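You operate a simulated robot arm through the tools that you are given. There is no shell and no other tool.

Carry out the task below with a simulated two-armed robot. There is one attempt and no reset: what you move stays moved.

JOB
Shut the spout shutter, turn the small green wheel to FAST and brush the white patch off the round mat.
Fine: use the yellow brush and put it back; the mugs stay empty. Set down upright: yellow round brush. What is to be rubbed or washed off counts as gone when no trace of it is left.

Only the result counts: the job must be done as asked and must still hold three seconds after the hand-in. Knocking over, shifting, dropping, spilling or breaking anything else fails it.

ROBOT AND FRAMES
Two 7-joint arms with two-finger parallel grippers on one trunk, on a base that moves. Base frame: it is fixed to the floor where the robot stands at the start and does not move with it; the origin is under the middle of the robot, x ahead of it, y to its left, z up. Lengths are in mm, angles in degrees, forces in N, time in s.
The left shoulder is at the start at [70, 130, 1187], the right one opposite. With the tool pointing down near the work surface each hand reaches from about 100 to 500 mm from the robot's upright axis, wherever it stands, measured 20 degrees to its own side. Places, roughly: red mug [-2750, -2750, 750]; red pad [-3500, -2500, 900]; round mat [-3100, -2700, 800]; small green wheel [-3300, -2700, 900]; spout shutter [-2900, -2800, 1100]; white mug [-3000, -2750, 750]; yellow round brush [-3250, -2750, 750]. Payload 1.57 kg a hand.
Tool frame (each hand has its own): the origin (TCP) lies between the finger pads and is the grasp point; the fingertips stand 30 mm ahead of it; z points along the fingers, y is the line along which they close. The gripper opens to 80 mm. The fingers are 17 mm wide and 12 mm thick; the gripper's body (40 by 82 mm) begins 80 mm behind the TCP.
Orientation is told as [roll, pitch, yaw] about the base's x, y, z axes, in that order, counted from this pose: with the fingers straight down and closing along the base's y, the tool's x points along the base's -x, its y along +y and its z along -z.

CONTROLS
- The arms move only by the tool step_arm. It takes "left_commands", "right_commands" or both (then of equal length, played together; a hand with none holds still); each is a list of rows, each a list of 7 numbers: the shift along the tool's x, y, z in mm, then the turn, a rotation vector about the tool's x, y, z in degrees, then the finger opening in mm, from 0 to 80. In form: [[dx, dy, dz, rx, ry, rz, fingers], ...]. A call has 1 to 20 rows; each row is the pose to reach, as a shift and turn from the pose commanded when the call began, along the tool's axes at that moment. Rows are played at 5 a second. More than 50 mm and 8.6 degrees between two rows, or a gripper value outside its range, and nothing of the call is played. A pose out of reach is approached as far as the arm can. The call stops where the force on the tool passes 50 N (or 10 N more than at its start, if that is more) or the arm is blocked; 0.2 s more then pass. Each finger travels about 108 mm/s and halts on what it meets, pressing with about 32 N; the grip force reading is that of the motor and also rises with nothing between the fingers. The clock runs only during rows and for 0.2 s after the last one: add rows that repeat a pose to give the fingers time. The reply holds the time, the measured pose of the TCP, the force on the tool along the base axes, the opening and the grip force, in the units named above and with some noise, with the torque about the TCP (base axes, N m) and any sound that the robot's microphone picked up, and new pictures: "views" is both (left out), scene, wrist or none (wrist: the cameras of the hands that moved).
- Cameras (640 x 400 px; columns grow to the right, rows downward): "scene" is now at [138.1, -3.6, 1427.6]; the picture's right is [-0.14, -0.99, 0.00], its down [-0.61, 0.09, -0.79] and it looks along [0.78, -0.11, -0.61] (base axes); focal length 274 px, centre (320, 200). "left" rides on the left gripper at [72, 7, -122] in its tool frame; the picture's right is [-0.09, 1.00, 0.00], its down [-0.84, -0.08, -0.54] and it looks along [-0.54, -0.05, 0.84] (tool axes); focal length 238 px, centre (320, 200). "right" rides on the right gripper at [72, -7, -122] in its tool frame; the picture's right is [0.09, 1.00, 0.00], its down [-0.84, 0.08, -0.54] and it looks along [-0.54, 0.05, 0.84] (tool axes); focal length 238 px, centre (320, 200). There is no depth. A picture from a camera that has moved, and an enlarged one, comes with that camera's place and axes in the base frame and with its lens. The place of the scene camera against the robot may be out by one fixed shift of up to 25 mm in any direction.
- move_column(by): slides the trunk up (or, below 0, down) by that many mm; the arms and the scene camera ride with it, the base frame stays. It gives what a move gives, with no picture.
- steer(legs): drives the robot by 1 to 6 legs, each [ahead, left, turn to the left] in mm, mm and degrees, along the robot's own axes; the way and the turn of a leg run together, so that a leg with both is an arc; at most 1500 mm and 180 degrees a leg. The arms and the cameras ride along, it lands a little off, and it stops where it bumps. It gives what a move gives, and a new picture of the scene camera.
- turn_head(pan, tilt): turns the head with the scene camera to pan (to the left, within 86 degrees either way) and tilt (down, from -29 to 69), counted from straight ahead of the robot. It gives what a move gives, and a new picture of the scene camera.
- close_up(camera, box): a new picture of the part [left, top, right, bottom] of that camera's present view, enlarged. The clock stands still meanwhile.
- close_job(): hands the job in; it is judged then, once.

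Nothing tells you exact positions but the pictures and the camera data. Unless the task says otherwise, let go and move clear before handing in.

The tools are called after "Emit:" as a command line: name --argument value ..., lists and objects as JSON in quotes. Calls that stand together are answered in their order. step_arm: Moves the arms, as the interface text tells. Its arguments: {"type":"object","properties":{"left_commands":{"type":"array","items":{"type":"array","items":{"type":"number"}}},"right_commands":{"type":"array","items":{"type":"array","items":{"type":"number"}}},"views":{"type":"string","enum":["both","scene","wrist","none"]}},"required":[]} The other tools are called the same way: move_column (by) moves the trunk up or down; steer (legs) drives the base; turn_head (pan, tilt) turns the head that bears the scene camera; close_up (camera, box) takes an enlarged picture of a part of a camera's view; close_job () hands the job in.

At the start:

```text
clock: 0.0
left_eef_pos: [391.7, 156.1, 1222.5]
left_tcp_rot: [-0.1, 0.0, 0.1]
left_wrist_force: [0.2, 0.0, -0.4]
left_ft_torque: [0.0, 0.02, -0.01]
left_gripper_width: 79.8
left_grip_force: 0.0
right_eef_pos: [403.4, -211.8, 1198.6]
right_tcp_rot: [0.0, -0.1, -0.1]
right_wrist_force: [-0.1, 0.3, -0.1]
right_ft_torque: [-0.03, 0.03, 0.02]
right_gripper_width: 80.3
right_grip_force: 0.0
trunk travel left (down, up): [-825.0, 115.0]
robot x, y, heading: [0.1, 0.0, -0.0]
head pan, tilt (commanded): [-8.2, 37.8]
```

scene: 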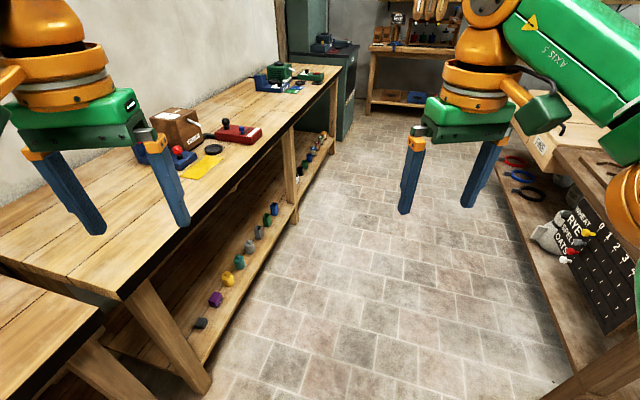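
right: 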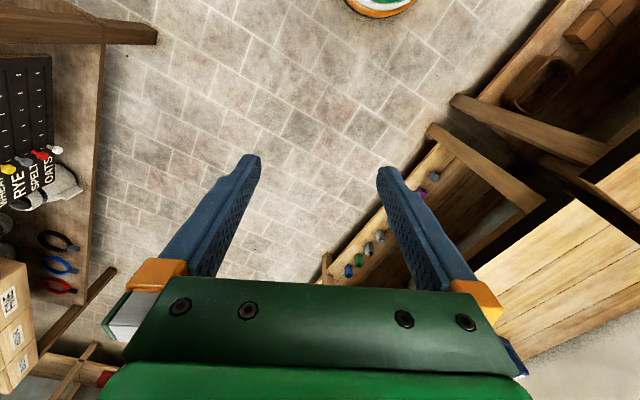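
left: 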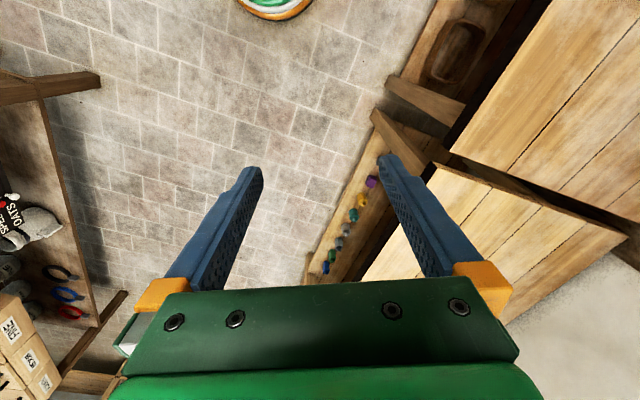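

I see an aisle between two benches ahead; the work area is far behind me to the right, around [-3100, -2750]. I'll look round with the head first before driving.

Emit:
turn_head --pan -86 --tilt 20

Emit:
turn_head --pan 86 --tilt 20

```text
clock: 1.5
left_eef_pos: [391.8, 155.7, 1220.9]
left_tcp_rot: [0.0, 0.0, 0.0]
left_wrist_force: [-0.1, 1.0, -0.5]
left_ft_torque: [-0.01, 0.02, 0.0]
left_gripper_width: 80.1
left_grip_force: 0.0
right_eef_pos: [402.7, -211.2, 1199.1]
right_tcp_rot: [-0.1, -0.3, -0.2]
right_wrist_force: [0.0, -0.4, 0.5]
right_ft_torque: [0.0, -0.01, 0.01]
right_gripper_width: 80.0
right_grip_force: 0.1
trunk travel left (down, up): [-825.0, 115.0]
robot x, y, heading: [-4.4, 1.9, -0.1]
head pan, tilt (commanded): [-85.9, 20.0]
camera scene: at [59.3, -84.1, 1455.7], right [-1.0, -0.07, 0.0], down [-0.02, 0.34, -0.94], along [0.07, -0.94, -0.34], focal length 274 px, centre (320, 200)
```

scene: 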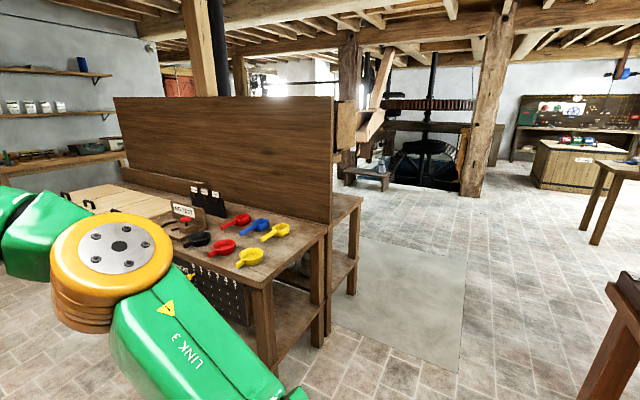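

```text
clock: 4.1
left_eef_pos: [391.1, 155.7, 1222.5]
left_tcp_rot: [-0.1, 0.0, 0.1]
left_wrist_force: [0.3, 0.7, -0.1]
left_ft_torque: [0.0, -0.01, 0.0]
left_gripper_width: 80.1
left_grip_force: 0.1
right_eef_pos: [403.7, -211.6, 1199.7]
right_tcp_rot: [-0.1, -0.1, -0.1]
right_wrist_force: [-0.4, -0.8, 0.3]
right_ft_torque: [0.0, -0.02, 0.02]
right_gripper_width: 80.1
right_grip_force: 0.0
trunk travel left (down, up): [-825.0, 115.0]
robot x, y, heading: [-2.0, 0.5, 0.3]
head pan, tilt (commanded): [85.9, 20.0]
camera scene: at [59.2, 101.7, 1455.8], right [1.0, -0.07, 0.0], down [-0.02, -0.34, -0.94], along [0.07, 0.94, -0.34], focal length 274 px, centre (320, 200)
```

scene: 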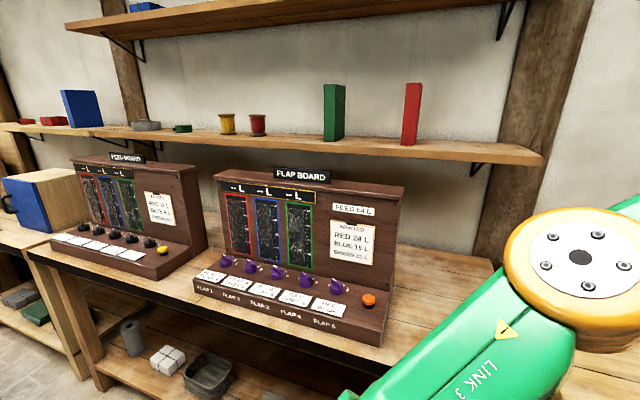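

The target bench is behind and to the right; I'll turn in place to the right and look again.

Emit:
steer --legs '[[0, 0, -90]]'

Emit:
turn_head --pan -50 --tilt 15

Emit:
turn_head --pan -10 --tilt 30

```text
clock: 8.3
left_eef_pos: [162.1, -387.9, 1221.3]
left_tcp_rot: [-0.1, 0.0, -88.8]
left_wrist_force: [0.3, 0.7, 0.4]
left_ft_torque: [0.02, 0.02, 0.01]
left_gripper_width: 79.9
left_grip_force: 0.1
right_eef_pos: [-203.4, -406.3, 1199.6]
right_tcp_rot: [-0.1, -0.1, -89.0]
right_wrist_force: [0.0, -0.1, -0.1]
right_ft_torque: [0.0, 0.04, 0.0]
right_gripper_width: 79.7
right_grip_force: 0.1
trunk travel left (down, up): [-825.0, 115.0]
robot x, y, heading: [-0.3, 1.5, -89.0]
head pan, tilt (commanded): [85.9, 20.0]
camera scene: at [96.6, -46.3, 1455.7], right [-0.05, -1.0, 0.0], down [-0.34, 0.02, -0.94], along [0.94, -0.05, -0.34], focal length 274 px, centre (320, 200)
```

scene: 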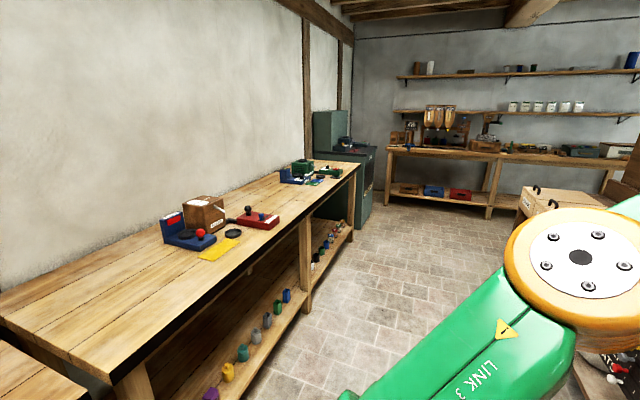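

```text
clock: 10.5
left_eef_pos: [162.3, -387.4, 1222.6]
left_tcp_rot: [0.0, 0.0, -88.9]
left_wrist_force: [0.0, 1.0, 0.7]
left_ft_torque: [0.01, 0.03, 0.01]
left_gripper_width: 80.1
left_grip_force: 0.0
right_eef_pos: [-203.2, -406.0, 1197.2]
right_tcp_rot: [0.0, -0.1, -89.0]
right_wrist_force: [-0.6, 0.3, 0.0]
right_ft_torque: [0.0, -0.02, 0.0]
right_gripper_width: 80.1
right_grip_force: 0.0
trunk travel left (down, up): [-825.0, 115.0]
robot x, y, heading: [1.5, -1.4, -88.6]
head pan, tilt (commanded): [-50.0, 15.0]
camera scene: at [-67.1, -102.9, 1463.9], right [-0.66, 0.75, 0.0], down [0.2, 0.17, -0.97], along [-0.73, -0.64, -0.26], focal length 274 px, centre (320, 200)
```

scene: 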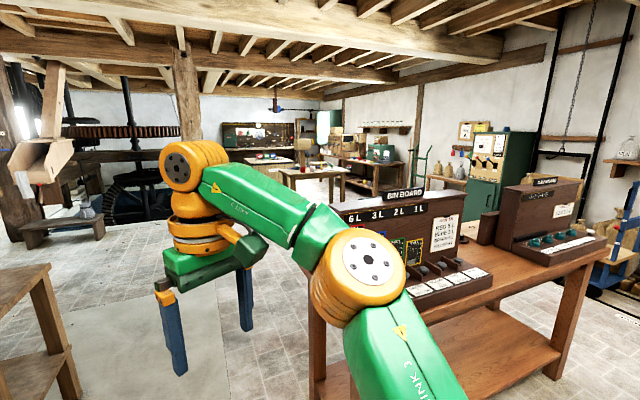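

```text
clock: 11.5
left_eef_pos: [162.9, -388.3, 1222.6]
left_tcp_rot: [0.1, 0.0, -88.8]
left_wrist_force: [0.2, 0.3, 0.0]
left_ft_torque: [-0.02, 0.03, 0.0]
left_gripper_width: 79.7
left_grip_force: 0.1
right_eef_pos: [-203.7, -406.0, 1198.5]
right_tcp_rot: [0.0, -0.1, -89.0]
right_wrist_force: [-1.1, 0.0, 0.2]
right_ft_torque: [-0.03, -0.02, 0.0]
right_gripper_width: 79.9
right_grip_force: 0.2
trunk travel left (down, up): [-825.0, 115.0]
robot x, y, heading: [-1.4, 1.5, -88.8]
head pan, tilt (commanded): [-10.0, 30.0]
camera scene: at [-10.9, -130.7, 1439.7], right [-0.99, 0.16, 0.0], down [0.08, 0.49, -0.87], along [-0.13, -0.86, -0.5], focal length 274 px, centre (320, 200)
```

scene: 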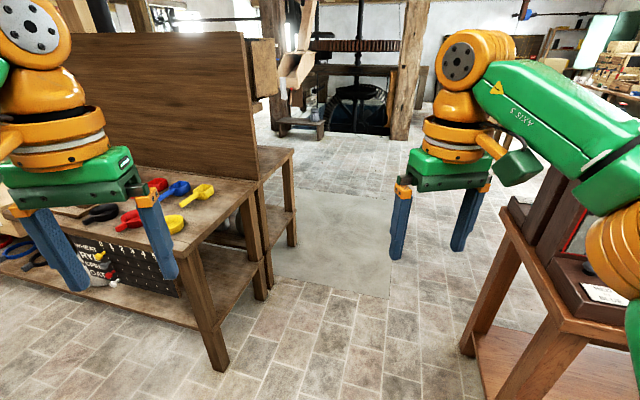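

The target table should be near column 323, row 173 of the pan -50 view. I'll look there again enlarged.

Emit:
turn_head --pan -50 --tilt 15

Emit:
close_up --camera "scene" --box '[200, 100, 440, 250]'

Emit:
turn_head --pan -30 --tilt 30

```text
clock: 12.6
left_eef_pos: [162.1, -387.8, 1222.2]
left_tcp_rot: [-0.1, 0.0, -88.7]
left_wrist_force: [0.5, -0.4, -0.4]
left_ft_torque: [0.01, 0.01, 0.0]
left_gripper_width: 80.1
left_grip_force: 0.0
right_eef_pos: [-203.2, -406.2, 1198.9]
right_tcp_rot: [0.0, 0.0, -89.0]
right_wrist_force: [1.5, 0.2, -0.2]
right_ft_torque: [0.0, 0.01, -0.01]
right_gripper_width: 79.8
right_grip_force: 0.1
trunk travel left (down, up): [-825.0, 115.0]
robot x, y, heading: [-1.9, -3.8, -89.0]
head pan, tilt (commanded): [-50.0, 15.0]
camera scene: at [-67.0, -102.9, 1463.9], right [-0.66, 0.75, 0.0], down [0.2, 0.17, -0.97], along [-0.73, -0.64, -0.26], focal length 274 px, centre (320, 200)
```

scene: 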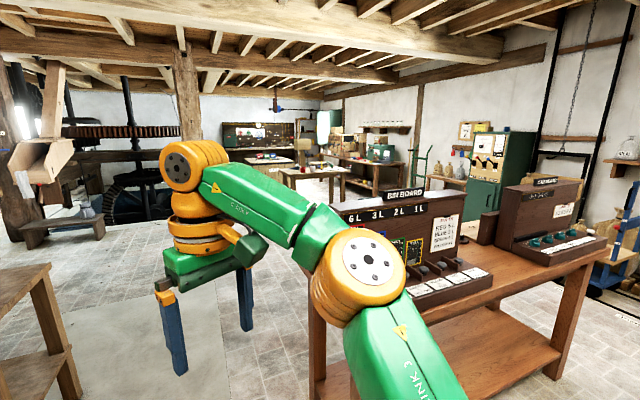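

```text
2.67 times, centred on (320, 175) of scene
camera zoom: at [-67.0, -102.9, 1463.9], right [-0.66, 0.75, 0.0], down [0.2, 0.17, -0.97], along [-0.73, -0.64, -0.26], focal length 731 px, centre (320, 267)
```

zoom: 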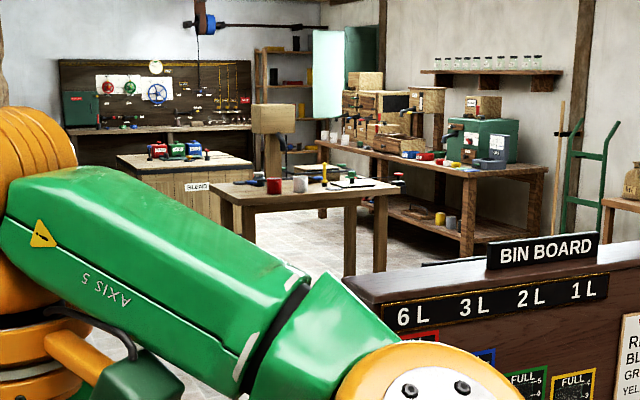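

```text
clock: 13.4
left_eef_pos: [163.0, -388.2, 1221.8]
left_tcp_rot: [-0.1, 0.0, -88.8]
left_wrist_force: [0.2, -0.8, -0.5]
left_ft_torque: [0.01, 0.0, 0.01]
left_gripper_width: 80.0
left_grip_force: 0.0
right_eef_pos: [-203.6, -405.6, 1199.0]
right_tcp_rot: [0.0, -0.2, -89.0]
right_wrist_force: [-0.2, -0.4, 0.9]
right_ft_torque: [-0.01, 0.01, 0.02]
right_gripper_width: 80.2
right_grip_force: 0.1
trunk travel left (down, up): [-825.0, 115.0]
robot x, y, heading: [-1.8, 1.8, -88.7]
head pan, tilt (commanded): [-30.0, 30.0]
camera scene: at [-40.5, -120.6, 1439.8], right [-0.88, 0.48, 0.0], down [0.24, 0.44, -0.87], along [-0.42, -0.76, -0.5], focal length 274 px, centre (320, 200)
```

scene: 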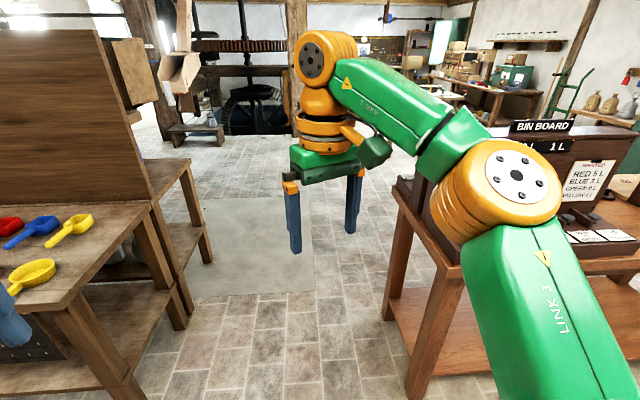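

The room is rotated roughly 27° against the base frame; the target table stands past the bin-board table, on the right. I'll raise the arms a bit, line up with the corridor and drive through it.

Emit:
move_column --by 100

Emit:
steer --legs '[[79, 156, -28]]'

Emit:
turn_head --pan 0 --tilt 35

```text
clock: 14.8
left_eef_pos: [163.1, -388.1, 1323.1]
left_tcp_rot: [0.0, 0.0, -88.8]
left_wrist_force: [0.1, -0.3, 1.0]
left_ft_torque: [-0.02, -0.02, -0.02]
left_gripper_width: 80.0
left_grip_force: 0.0
right_eef_pos: [-203.6, -406.2, 1299.4]
right_tcp_rot: [0.0, -0.1, -89.0]
right_wrist_force: [-0.2, -0.7, -0.2]
right_ft_torque: [0.0, 0.02, 0.01]
right_gripper_width: 79.6
right_grip_force: 0.1
trunk travel left (down, up): [-925.0, 15.0]
robot x, y, heading: [0.1, 1.9, -88.6]
head pan, tilt (commanded): [-30.0, 30.0]
```

```text
clock: 16.6
left_eef_pos: [90.5, -524.6, 1322.6]
left_tcp_rot: [-0.1, -0.1, -117.1]
left_wrist_force: [-1.3, -0.1, 0.4]
left_ft_torque: [-0.02, 0.02, -0.02]
left_gripper_width: 79.9
left_grip_force: 0.0
right_eef_pos: [-240.3, -367.5, 1297.4]
right_tcp_rot: [0.2, -0.1, -117.1]
right_wrist_force: [-0.6, -0.6, -0.5]
right_ft_torque: [-0.01, -0.02, 0.03]
right_gripper_width: 79.9
right_grip_force: 0.1
trunk travel left (down, up): [-925.0, 15.0]
robot x, y, heading: [133.0, -108.6, -117.1]
head pan, tilt (commanded): [-30.0, 30.0]
camera scene: at [33.8, -191.1, 1539.8], right [-0.54, 0.84, 0.0], down [0.42, 0.27, -0.87], along [-0.73, -0.47, -0.5], focal length 274 px, centre (320, 200)
```

scene: 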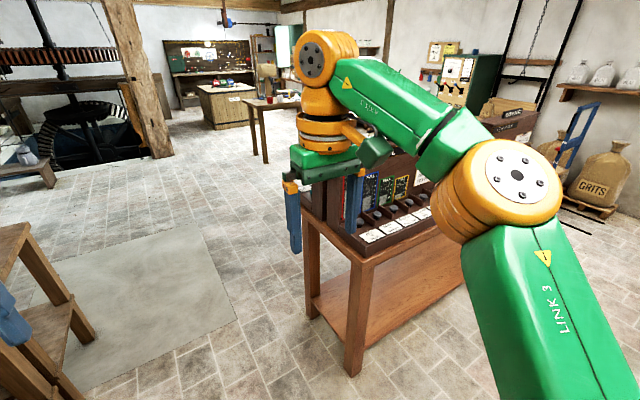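

```text
clock: 17.5
left_eef_pos: [90.4, -528.9, 1322.0]
left_tcp_rot: [-0.1, 0.0, -117.1]
left_wrist_force: [-0.1, -0.3, 0.4]
left_ft_torque: [-0.02, 0.0, -0.02]
left_gripper_width: 79.9
left_grip_force: 0.0
right_eef_pos: [-240.5, -370.6, 1298.7]
right_tcp_rot: [0.1, -0.1, -117.1]
right_wrist_force: [0.4, -0.3, 0.3]
right_ft_torque: [0.02, 0.01, 0.0]
right_gripper_width: 80.0
right_grip_force: 0.1
trunk travel left (down, up): [-925.0, 15.0]
robot x, y, heading: [127.4, -105.9, -116.9]
head pan, tilt (commanded): [0.0, 35.0]
camera scene: at [70.8, -223.0, 1531.9], right [-0.89, 0.46, 0.0], down [0.26, 0.51, -0.82], along [-0.37, -0.73, -0.57], focal length 274 px, centre (320, 200)
```

scene: 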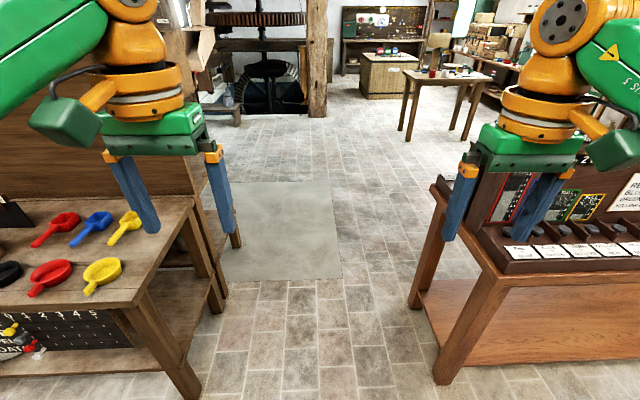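

Lined up with the corridor, with about 600 mm clear on each side. I'll drive ahead.

Emit:
steer --legs '[[1200, 0, 0], [600, 0, 0]]'

Emit:
turn_head --pan -40 --tilt 20

```text
clock: 26.7
left_eef_pos: [-772.4, -2132.2, 1322.2]
left_tcp_rot: [0.0, -0.1, -118.7]
left_wrist_force: [-0.2, 0.5, 0.1]
left_ft_torque: [0.0, 0.02, -0.03]
left_gripper_width: 79.9
left_grip_force: 0.0
right_eef_pos: [-1099.6, -1965.3, 1298.4]
right_tcp_rot: [0.0, -0.2, -118.9]
right_wrist_force: [0.3, 1.2, -0.3]
right_ft_torque: [-0.03, -0.01, -0.01]
right_gripper_width: 79.9
right_grip_force: 0.1
trunk travel left (down, up): [-925.0, 15.0]
robot x, y, heading: [-721.4, -1716.4, -118.9]
head pan, tilt (commanded): [0.0, 35.0]
camera scene: at [-783.7, -1826.6, 1532.2], right [-0.88, 0.48, 0.0], down [0.28, 0.5, -0.82], along [-0.39, -0.72, -0.57], focal length 274 px, centre (320, 200)
```

scene: 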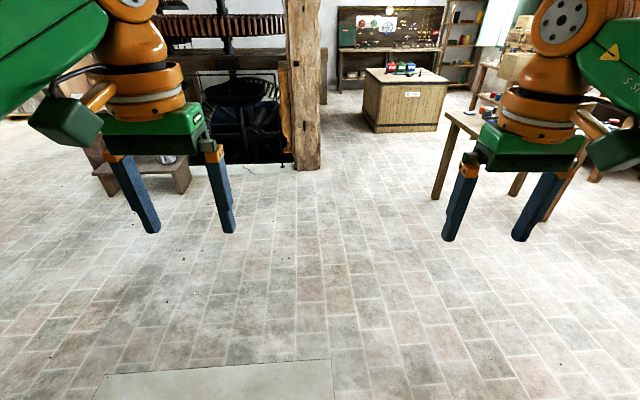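

```text
clock: 27.8
left_eef_pos: [-772.9, -2134.2, 1323.3]
left_tcp_rot: [-0.2, 0.0, -118.7]
left_wrist_force: [0.4, 0.2, 0.5]
left_ft_torque: [0.01, 0.01, -0.02]
left_gripper_width: 80.1
left_grip_force: 0.2
right_eef_pos: [-1098.8, -1966.7, 1297.8]
right_tcp_rot: [0.0, -0.1, -118.8]
right_wrist_force: [0.3, 0.1, 0.2]
right_ft_torque: [-0.01, -0.02, -0.03]
right_gripper_width: 80.0
right_grip_force: 0.1
trunk travel left (down, up): [-925.0, 15.0]
robot x, y, heading: [-717.4, -1720.2, -118.5]
head pan, tilt (commanded): [-40.0, 20.0]
camera scene: at [-829.4, -1785.7, 1555.7], right [-0.36, 0.93, 0.0], down [0.32, 0.12, -0.94], along [-0.88, -0.34, -0.34], focal length 274 px, centre (320, 200)
```

scene: 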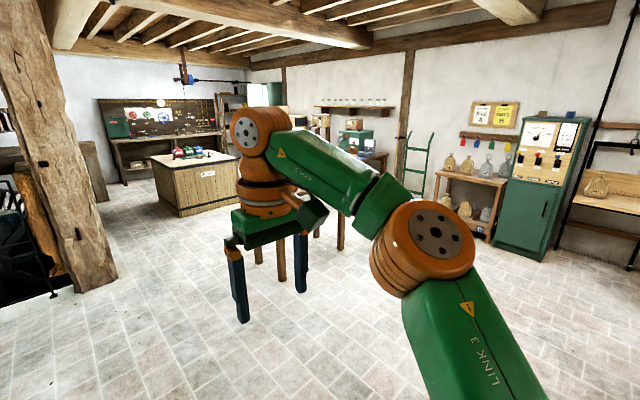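

Open floor now between me and the target table, which is ahead right. I'll sidestep to the right, then look from the front.

Emit:
steer --legs '[[200, -1300, 0]]'

Emit:
turn_head --pan -10 --tilt 25

```text
clock: 34.3
left_eef_pos: [-2007.0, -1672.9, 1322.5]
left_tcp_rot: [-0.1, 0.0, -119.5]
left_wrist_force: [-0.5, 0.3, -0.1]
left_ft_torque: [0.0, 0.01, 0.01]
left_gripper_width: 80.1
left_grip_force: 0.0
right_eef_pos: [-2332.0, -1501.2, 1297.7]
right_tcp_rot: [0.1, -0.1, -119.8]
right_wrist_force: [0.7, -0.6, -0.8]
right_ft_torque: [-0.01, 0.01, -0.01]
right_gripper_width: 79.9
right_grip_force: 0.1
trunk travel left (down, up): [-925.0, 15.0]
robot x, y, heading: [-1944.7, -1253.5, -119.6]
head pan, tilt (commanded): [-40.0, 20.0]
camera scene: at [-2057.8, -1323.3, 1555.8], right [-0.35, 0.94, 0.0], down [0.32, 0.12, -0.94], along [-0.88, -0.33, -0.34], focal length 274 px, centre (320, 200)
```

scene: 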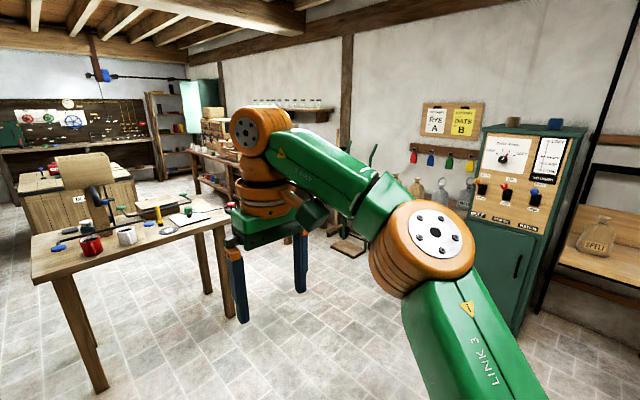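

```text
clock: 35.3
left_eef_pos: [-2007.9, -1672.7, 1321.6]
left_tcp_rot: [0.0, 0.0, -119.7]
left_wrist_force: [0.6, 0.5, -0.1]
left_ft_torque: [0.02, 0.01, -0.02]
left_gripper_width: 80.3
left_grip_force: 0.1
right_eef_pos: [-2332.7, -1501.0, 1299.0]
right_tcp_rot: [0.0, -0.1, -119.8]
right_wrist_force: [-0.4, 0.3, 0.1]
right_ft_torque: [0.0, 0.04, 0.0]
right_gripper_width: 80.1
right_grip_force: 0.0
trunk travel left (down, up): [-925.0, 15.0]
robot x, y, heading: [-1950.7, -1258.0, -119.7]
head pan, tilt (commanded): [-10.0, 25.0]
camera scene: at [-2030.7, -1361.3, 1547.7], right [-0.77, 0.64, 0.0], down [0.27, 0.32, -0.91], along [-0.58, -0.7, -0.42], focal length 274 px, centre (320, 200)
```

scene: 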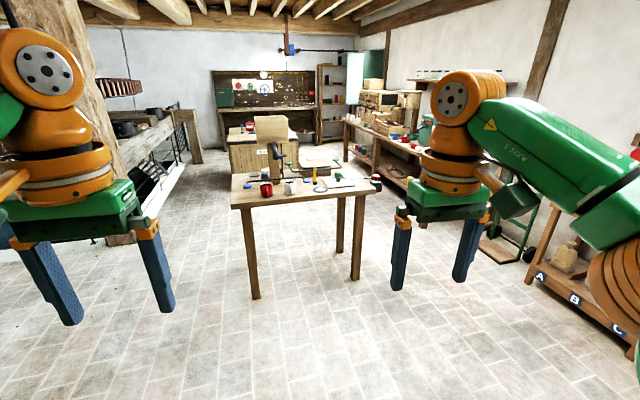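

Emit:
close_up --camera "scene" --box '[200, 90, 420, 228]'

```text
2.90 times, centred on (310, 159) of scene
camera zoom: at [-2030.7, -1361.3, 1547.7], right [-0.77, 0.64, 0.0], down [0.27, 0.32, -0.91], along [-0.58, -0.7, -0.42], focal length 795 px, centre (349, 319)
```

zoom: 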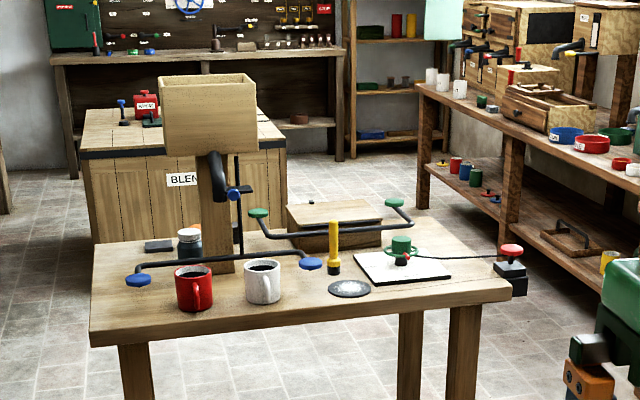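

I can now see the table: hopper with spout and blue shutter lever, red and white mugs, yellow brush upright, dark round mat with a white patch, green wheel on a plate, and pads on rods. I'll drive to in front of it, staying about 0.7 m off the near edge.

Emit:
steer --legs '[[968, -268, 4]]'

Emit:
turn_head --pan 0 --tilt 40

Emit:
close_up --camera "scene" --box '[160, 100, 480, 300]'

```text
clock: 40.6
left_eef_pos: [-2656.2, -2430.3, 1322.3]
left_tcp_rot: [-0.1, -0.1, -114.5]
left_wrist_force: [0.3, 0.5, -0.3]
left_ft_torque: [-0.01, -0.02, 0.02]
left_gripper_width: 79.9
left_grip_force: 0.1
right_eef_pos: [-2993.5, -2287.5, 1298.2]
right_tcp_rot: [0.0, -0.1, -114.5]
right_wrist_force: [0.3, -0.2, -0.7]
right_ft_torque: [-0.03, 0.03, -0.03]
right_gripper_width: 79.9
right_grip_force: 0.2
trunk travel left (down, up): [-925.0, 15.0]
robot x, y, heading: [-2639.0, -2007.7, -114.8]
head pan, tilt (commanded): [-10.0, 25.0]
camera scene: at [-2705.2, -2121.7, 1547.8], right [-0.82, 0.57, 0.0], down [0.24, 0.35, -0.91], along [-0.51, -0.75, -0.42], focal length 274 px, centre (320, 200)
```

scene: 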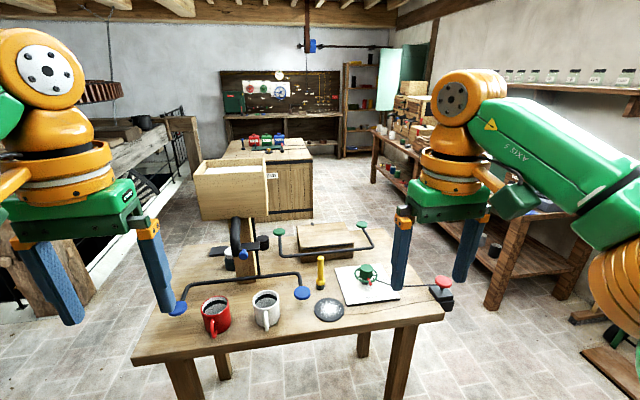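

```text
clock: 41.3
left_eef_pos: [-2656.9, -2430.4, 1322.9]
left_tcp_rot: [-0.1, 0.1, -114.4]
left_wrist_force: [0.5, 1.1, 0.0]
left_ft_torque: [0.0, -0.03, 0.03]
left_gripper_width: 80.2
left_grip_force: 0.0
right_eef_pos: [-2994.2, -2287.8, 1298.4]
right_tcp_rot: [0.1, 0.0, -114.6]
right_wrist_force: [-0.8, -0.2, -0.3]
right_ft_torque: [0.01, -0.02, -0.01]
right_gripper_width: 80.0
right_grip_force: 0.0
trunk travel left (down, up): [-925.0, 15.0]
robot x, y, heading: [-2635.5, -2010.0, -114.1]
head pan, tilt (commanded): [0.0, 40.0]
camera scene: at [-2689.0, -2124.2, 1524.4], right [-0.91, 0.42, 0.0], down [0.27, 0.58, -0.77], along [-0.32, -0.7, -0.64], focal length 274 px, centre (320, 200)
```

scene: 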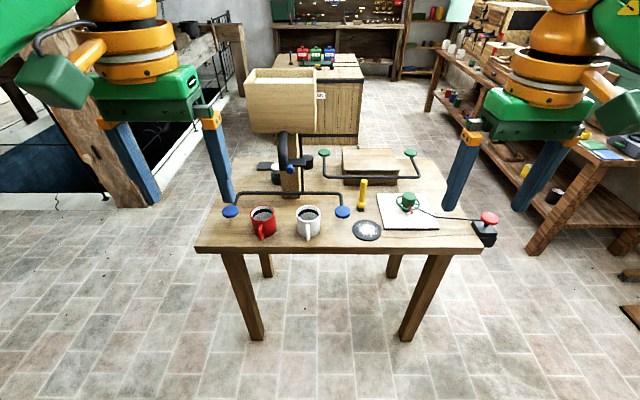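

```text
2.00 times, centred on (320, 200) of scene
camera zoom: at [-2689.0, -2124.2, 1524.4], right [-0.91, 0.42, 0.0], down [0.27, 0.58, -0.77], along [-0.32, -0.7, -0.64], focal length 548 px, centre (320, 200)
```

zoom: 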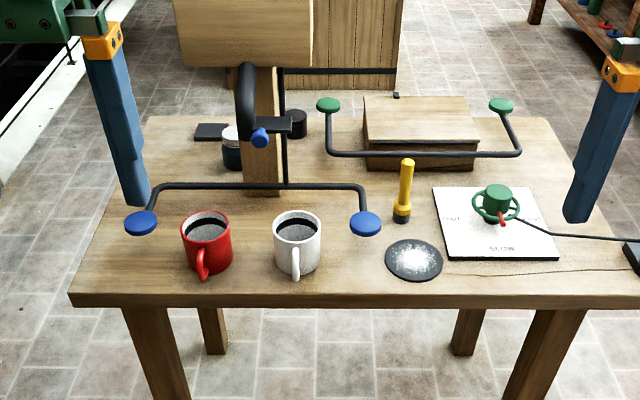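

I see the shutter assembly behind the mugs. I'll take enlarged pictures of each device.

Emit:
close_up --camera "scene" --box '[250, 120, 350, 190]'

Emit:
close_up --camera "scene" --box '[340, 170, 510, 260]'

Emit:
close_up --camera "scene" --box '[200, 170, 380, 260]'

```text
5.71 times, centred on (300, 155) of scene
camera zoom: at [-2689.0, -2124.2, 1524.4], right [-0.91, 0.42, 0.0], down [0.27, 0.58, -0.77], along [-0.32, -0.7, -0.64], focal length 1567 px, centre (434, 457)
```

zoom: 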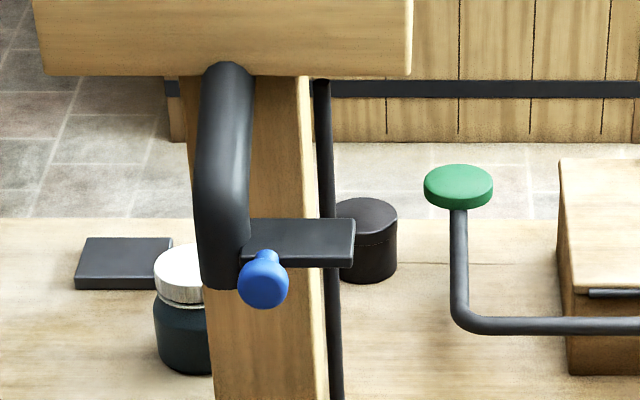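

```text
3.76 times, centred on (425, 215) of scene
camera zoom: at [-2689.0, -2124.2, 1524.4], right [-0.91, 0.42, 0.0], down [0.27, 0.58, -0.77], along [-0.32, -0.7, -0.64], focal length 1032 px, centre (-75, 144)
```

zoom: 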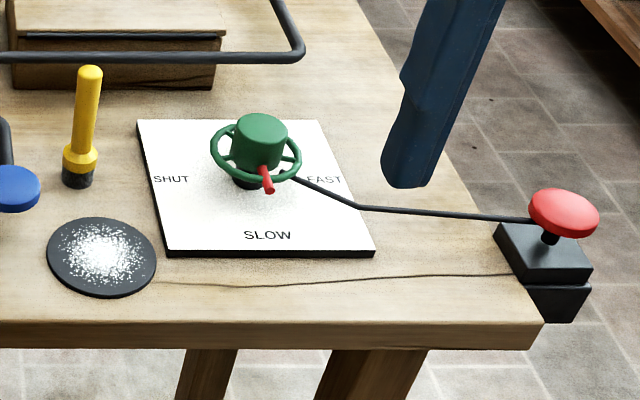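

```text
3.56 times, centred on (290, 215) of scene
camera zoom: at [-2689.0, -2124.2, 1524.4], right [-0.91, 0.42, 0.0], down [0.27, 0.58, -0.77], along [-0.32, -0.7, -0.64], focal length 975 px, centre (427, 147)
```

zoom: 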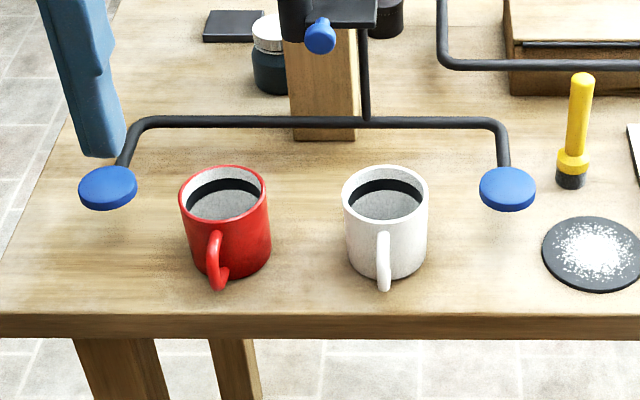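

The wheel board reads SHUT / SLOW / FAST and the red pad sits on a rod leading to the wheel (perhaps a lock). I'll pull both hands back towards the body and look down to judge clearance to the table.

Emit:
step_arm --left_commands '[[40, 0, 0, 0, 0, 0, 80], [80, 0, 0, 0, 0, 0, 80], [120, 0, 0, 0, 0, 0, 80], [150, 0, 0, 0, 0, 0, 80]]' --right_commands '[[40, 0, 0, 0, 0, 0, 80], [80, 0, 0, 0, 0, 0, 80], [120, 0, 0, 0, 0, 0, 80], [150, 0, 0, 0, 0, 0, 80]]' --views "none"

Emit:
turn_head --pan 0 --tilt 65

```text
clock: 42.3
left_eef_pos: [-2592.5, -2294.8, 1321.3]
left_tcp_rot: [0.0, -0.1, -114.5]
left_wrist_force: [0.0, 0.7, 0.1]
left_ft_torque: [-0.06, 0.02, 0.04]
left_gripper_width: 80.1
left_grip_force: 0.2
right_eef_pos: [-2932.1, -2148.5, 1297.0]
right_tcp_rot: [0.0, -0.1, -114.5]
right_wrist_force: [0.3, 0.0, -0.1]
right_ft_torque: [-0.02, 0.01, 0.02]
right_gripper_width: 80.1
right_grip_force: 0.1
trunk travel left (down, up): [-925.0, 15.0]
robot x, y, heading: [-2635.8, -2013.1, -114.5]
head pan, tilt (commanded): [0.0, 40.0]
```

```text
clock: 43.2
left_eef_pos: [-2593.1, -2296.6, 1321.7]
left_tcp_rot: [-0.1, -0.1, -114.3]
left_wrist_force: [-0.9, 0.0, -0.3]
left_ft_torque: [0.01, 0.03, -0.01]
left_gripper_width: 79.9
left_grip_force: 0.0
right_eef_pos: [-2932.4, -2151.7, 1298.2]
right_tcp_rot: [0.0, -0.1, -114.6]
right_wrist_force: [-0.6, -0.2, 0.2]
right_ft_torque: [0.01, 0.0, -0.02]
right_gripper_width: 79.8
right_grip_force: 0.0
trunk travel left (down, up): [-925.0, 15.0]
robot x, y, heading: [-2636.3, -2008.2, -114.7]
head pan, tilt (commanded): [0.0, 65.0]
camera scene: at [-2679.1, -2102.1, 1492.1], right [-0.91, 0.42, 0.0], down [0.38, 0.82, -0.42], along [-0.18, -0.39, -0.91], focal length 274 px, centre (320, 200)
```

scene: 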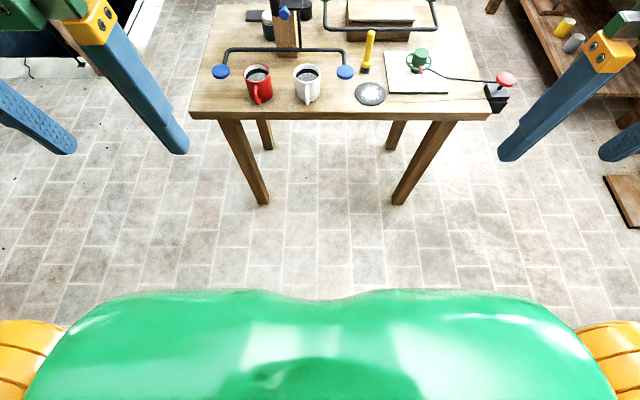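

The table edge is about 680 mm ahead of my axis and square to me, and the knob of the shutter comes out near 100 mm behind that edge, z≈1090. I'll drive up close, leaving the base short of the table.

Emit:
steer --legs '[[400, -30, 0]]'

Emit:
turn_head --pan 0 --tilt 50

```text
clock: 45.8
left_eef_pos: [-2789.8, -2657.5, 1321.6]
left_tcp_rot: [-0.1, -0.1, -114.4]
left_wrist_force: [-1.0, -0.2, -0.4]
left_ft_torque: [-0.02, -0.03, 0.01]
left_gripper_width: 79.8
left_grip_force: 0.2
right_eef_pos: [-3129.5, -2512.0, 1298.4]
right_tcp_rot: [0.0, -0.2, -114.5]
right_wrist_force: [1.3, -0.9, -0.3]
right_ft_torque: [-0.04, 0.01, -0.04]
right_gripper_width: 79.9
right_grip_force: 0.1
trunk travel left (down, up): [-925.0, 15.0]
robot x, y, heading: [-2833.7, -2373.9, -114.2]
head pan, tilt (commanded): [0.0, 65.0]
camera scene: at [-2875.8, -2463.1, 1492.3], right [-0.91, 0.41, 0.0], down [0.37, 0.82, -0.42], along [-0.18, -0.39, -0.91], focal length 274 px, centre (320, 200)
```

scene: 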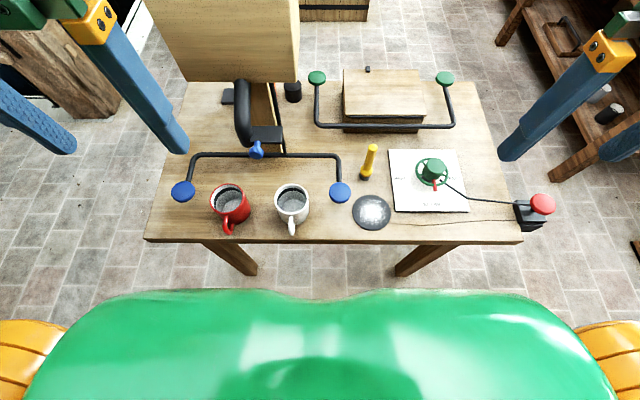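

```text
clock: 46.6
left_eef_pos: [-2790.9, -2659.9, 1321.0]
left_tcp_rot: [0.0, 0.0, -114.3]
left_wrist_force: [0.5, 0.3, 1.5]
left_ft_torque: [0.03, 0.01, -0.02]
left_gripper_width: 80.1
left_grip_force: 0.1
right_eef_pos: [-3131.0, -2515.7, 1297.9]
right_tcp_rot: [0.0, -0.1, -114.5]
right_wrist_force: [0.4, -0.1, 0.2]
right_ft_torque: [0.02, 0.01, -0.01]
right_gripper_width: 80.0
right_grip_force: 0.1
trunk travel left (down, up): [-925.0, 15.0]
robot x, y, heading: [-2837.3, -2375.3, -114.3]
head pan, tilt (commanded): [0.0, 50.0]
camera scene: at [-2884.0, -2480.5, 1510.2], right [-0.91, 0.41, 0.0], down [0.32, 0.7, -0.64], along [-0.27, -0.58, -0.77], focal length 274 px, centre (320, 200)
```

scene: 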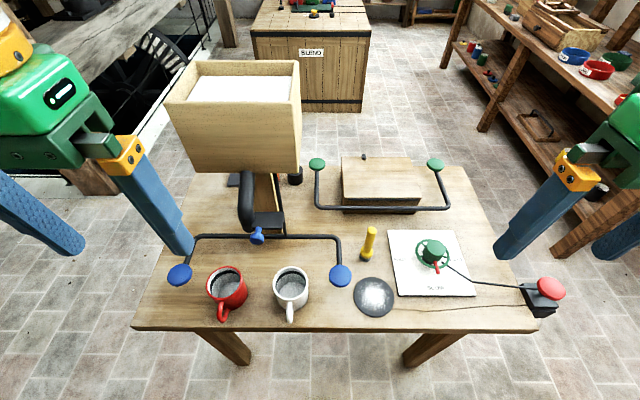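

I'm now at the table; the hopper is full of flour. I'll enlarge the shutter, the wheel with its lock, and the pads.

Emit:
close_up --camera "scene" --box '[220, 160, 320, 250]'

Emit:
close_up --camera "scene" --box '[340, 215, 490, 325]'

Emit:
close_up --camera "scene" --box '[430, 240, 580, 330]'

Emit:
close_up --camera "scene" --box '[160, 220, 360, 330]'

```text
4.44 times, centred on (270, 205) of scene
camera zoom: at [-2884.0, -2480.5, 1510.2], right [-0.91, 0.41, 0.0], down [0.32, 0.7, -0.64], along [-0.27, -0.58, -0.77], focal length 1219 px, centre (542, 178)
```

zoom: 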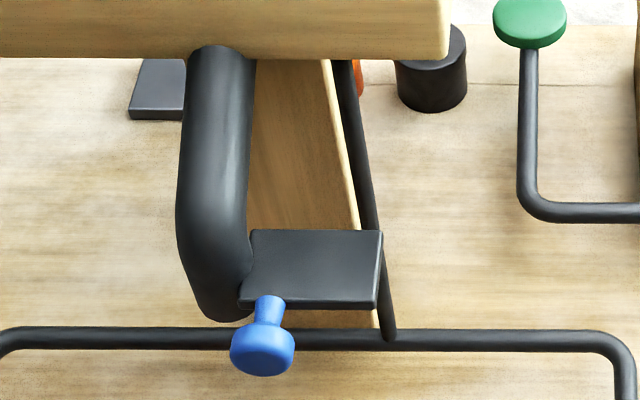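

```text
3.64 times, centred on (415, 270) of scene
camera zoom: at [-2884.0, -2480.5, 1510.2], right [-0.91, 0.41, 0.0], down [0.32, 0.7, -0.64], along [-0.27, -0.58, -0.77], focal length 997 px, centre (-26, -54)
```

zoom: 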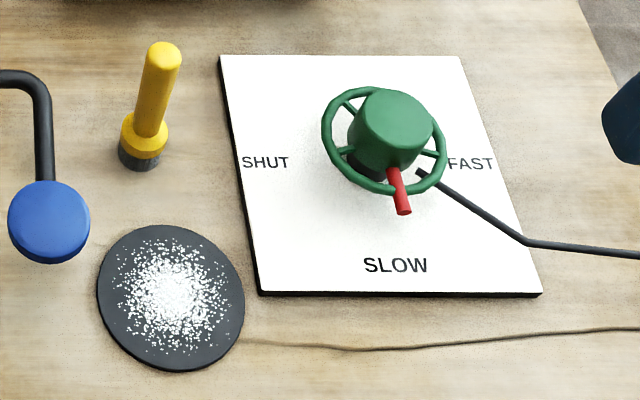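

```text
4.27 times, centred on (505, 285) of scene
camera zoom: at [-2884.0, -2480.5, 1510.2], right [-0.91, 0.41, 0.0], down [0.32, 0.7, -0.64], along [-0.27, -0.58, -0.77], focal length 1170 px, centre (-469, -163)
```

zoom: 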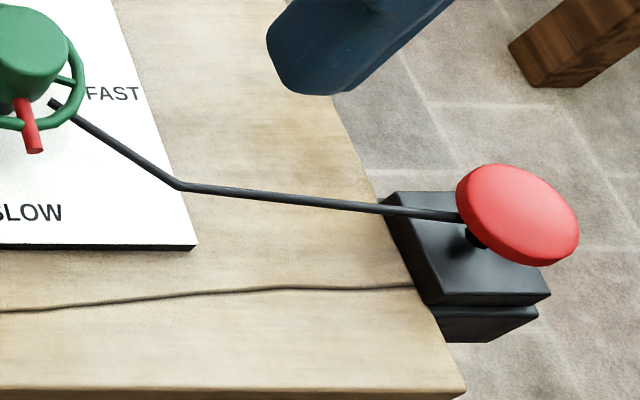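

```text
3.20 times, centred on (260, 275) of scene
camera zoom: at [-2884.0, -2480.5, 1510.2], right [-0.91, 0.41, 0.0], down [0.32, 0.7, -0.64], along [-0.27, -0.58, -0.77], focal length 878 px, centre (512, -40)
```

zoom: 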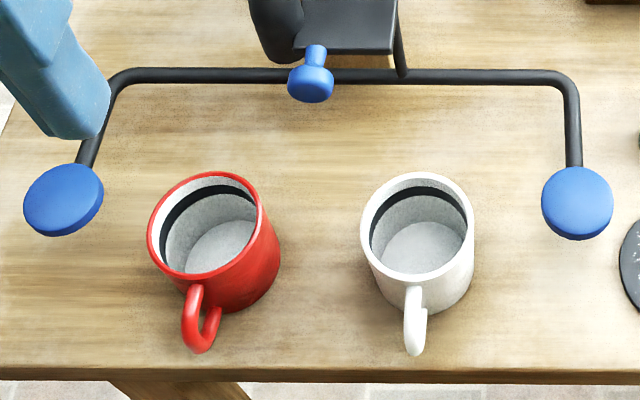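

The shutter is a flat plate beside the spout mouth with a blue knob; the mugs are empty, the wheel's red pointer stands at SLOW. I'll lower the trunk and look at the shutter with the left wrist camera.

Emit:
move_column --by -150

Emit:
step_arm --left_commands '[[0, 0, 0, 0, -8, 0, 80], [0, 0, 0, 0, -16, 0, 80], [0, 0, 0, 0, -24, 0, 80], [0, 0, 0, 0, -32, 0, 80], [0, 0, 0, 0, -40, 0, 80]]' --views "both"

```text
clock: 48.3
left_eef_pos: [-2790.7, -2659.9, 1171.2]
left_tcp_rot: [0.0, 0.0, -114.3]
left_wrist_force: [0.2, -0.1, 0.2]
left_ft_torque: [0.01, 0.0, 0.01]
left_gripper_width: 80.0
left_grip_force: 0.0
right_eef_pos: [-3130.7, -2514.9, 1146.8]
right_tcp_rot: [-0.1, -0.1, -114.4]
right_wrist_force: [0.1, 0.9, 0.5]
right_ft_torque: [-0.02, -0.02, 0.03]
right_gripper_width: 80.3
right_grip_force: 0.0
trunk travel left (down, up): [-775.0, 165.0]
robot x, y, heading: [-2833.7, -2371.1, -114.7]
head pan, tilt (commanded): [0.0, 50.0]
```

```text
clock: 49.5
left_eef_pos: [-2791.2, -2660.6, 1172.1]
left_tcp_rot: [-0.1, -40.2, -114.4]
left_wrist_force: [0.3, 0.0, -0.1]
left_ft_torque: [0.01, 0.01, -0.02]
left_gripper_width: 80.1
left_grip_force: 0.1
right_eef_pos: [-3131.3, -2514.1, 1147.3]
right_tcp_rot: [0.0, -0.1, -114.5]
right_wrist_force: [-0.3, -0.6, -0.2]
right_ft_torque: [-0.02, 0.05, 0.0]
right_gripper_width: 80.0
right_grip_force: 0.1
trunk travel left (down, up): [-775.0, 165.0]
robot x, y, heading: [-2835.2, -2373.4, -114.2]
head pan, tilt (commanded): [0.0, 50.0]
camera scene: at [-2883.7, -2480.3, 1360.3], right [-0.91, 0.41, 0.0], down [0.32, 0.7, -0.64], along [-0.27, -0.59, -0.77], focal length 274 px, centre (320, 200)
camera left: at [-2729.7, -2541.5, 1218.6], right [0.88, -0.47, 0.06], down [-0.19, -0.23, 0.95], along [-0.44, -0.85, -0.29], focal length 238 px, centre (320, 200)
```

scene: 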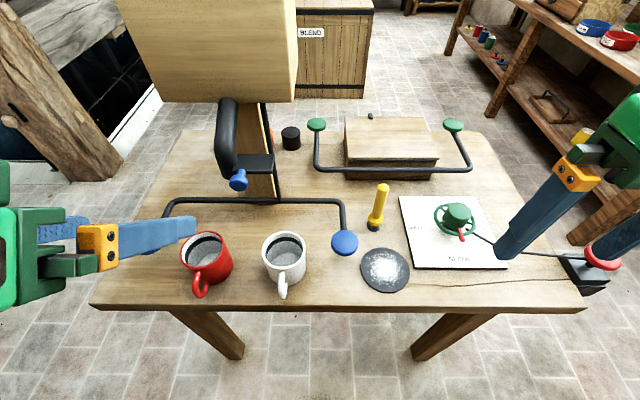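
left: 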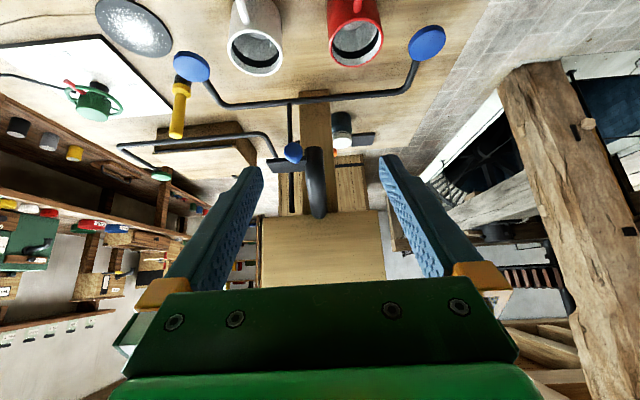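

The left wrist camera now looks at the shutter (upside down). I'll enlarge it.

Emit:
close_up --camera "left" --box '[240, 100, 380, 220]'

Emit:
close_up --camera "scene" --box '[190, 80, 320, 210]'

```text
3.33 times, centred on (310, 160) of left
camera zoom: at [-2729.7, -2541.5, 1218.6], right [0.88, -0.47, 0.06], down [-0.19, -0.23, 0.95], along [-0.44, -0.85, -0.29], focal length 794 px, centre (353, 333)
```

zoom: 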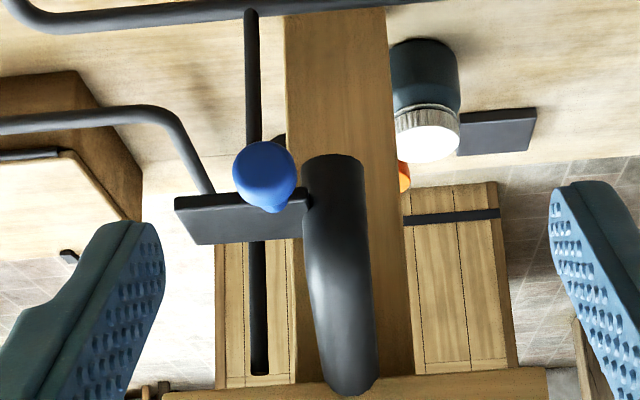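

```text
3.08 times, centred on (255, 145) of scene
camera zoom: at [-2883.7, -2480.3, 1360.3], right [-0.91, 0.41, 0.0], down [0.32, 0.7, -0.64], along [-0.27, -0.59, -0.77], focal length 844 px, centre (520, 369)
```

zoom: 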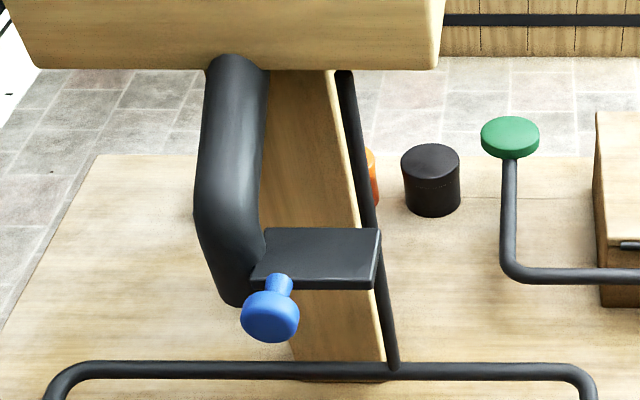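

Knob triangulates to about [-2891, -2787, 1060]. I'll bring the left hand nearer for a second, more accurate view.

Emit:
step_arm --left_commands '[[-6, -18, 28, 0, 0, 0, 80], [-12, -36, 55, 0, 0, 0, 80], [-18, -54, 83, 0, 0, 0, 80]]' --views "both"

Emit:
close_up --camera "left" --box '[220, 60, 400, 220]'

```text
clock: 50.3
left_eef_pos: [-2868.0, -2699.9, 1118.8]
left_tcp_rot: [0.0, -40.1, -114.3]
left_wrist_force: [0.0, 0.6, 0.0]
left_ft_torque: [0.04, -0.03, 0.0]
left_gripper_width: 79.9
left_grip_force: 0.1
right_eef_pos: [-3132.1, -2516.9, 1146.5]
right_tcp_rot: [0.0, 0.0, -114.5]
right_wrist_force: [-0.6, 1.1, 0.7]
right_ft_torque: [0.0, -0.01, 0.01]
right_gripper_width: 80.0
right_grip_force: 0.1
trunk travel left (down, up): [-775.0, 165.0]
robot x, y, heading: [-2834.8, -2375.7, -114.1]
head pan, tilt (commanded): [0.0, 50.0]
camera scene: at [-2885.3, -2481.7, 1360.1], right [-0.91, 0.41, 0.0], down [0.32, 0.7, -0.64], along [-0.26, -0.58, -0.77], focal length 274 px, centre (320, 200)
camera left: at [-2806.0, -2580.8, 1165.7], right [0.88, -0.48, 0.06], down [-0.19, -0.24, 0.95], along [-0.44, -0.85, -0.3], focal length 238 px, centre (320, 200)
```

scene: 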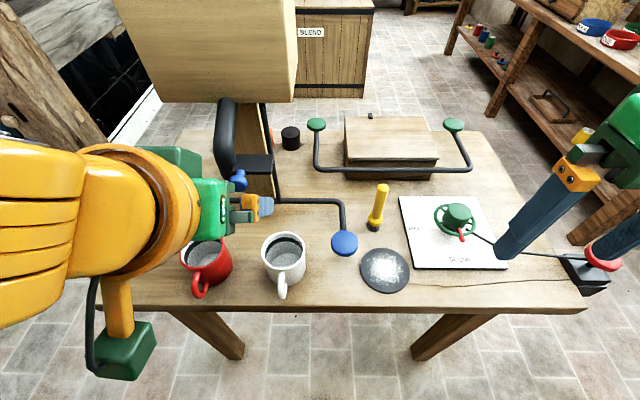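
left: 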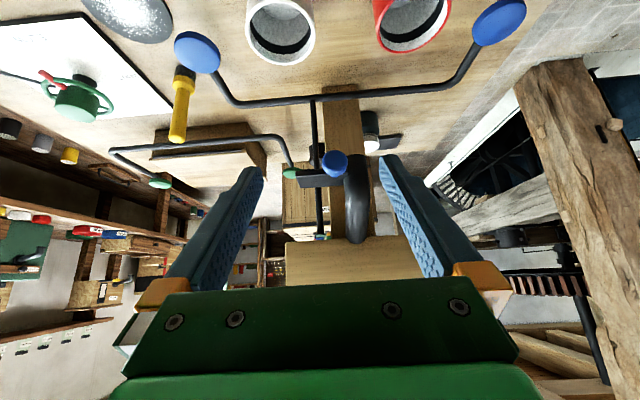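

```text
2.50 times, centred on (310, 140) of left
camera zoom: at [-2806.0, -2580.8, 1165.7], right [0.88, -0.48, 0.06], down [-0.19, -0.24, 0.95], along [-0.44, -0.85, -0.3], focal length 596 px, centre (345, 350)
```

zoom: 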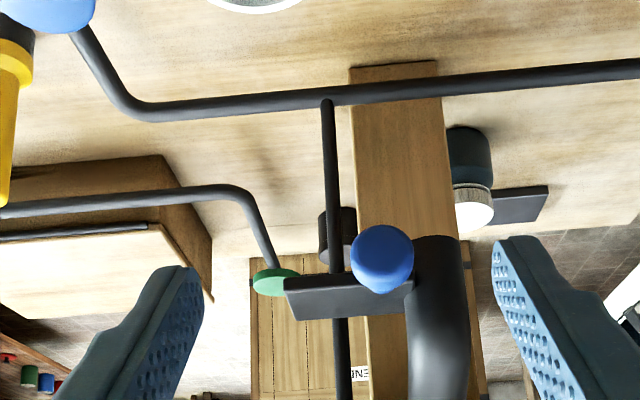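

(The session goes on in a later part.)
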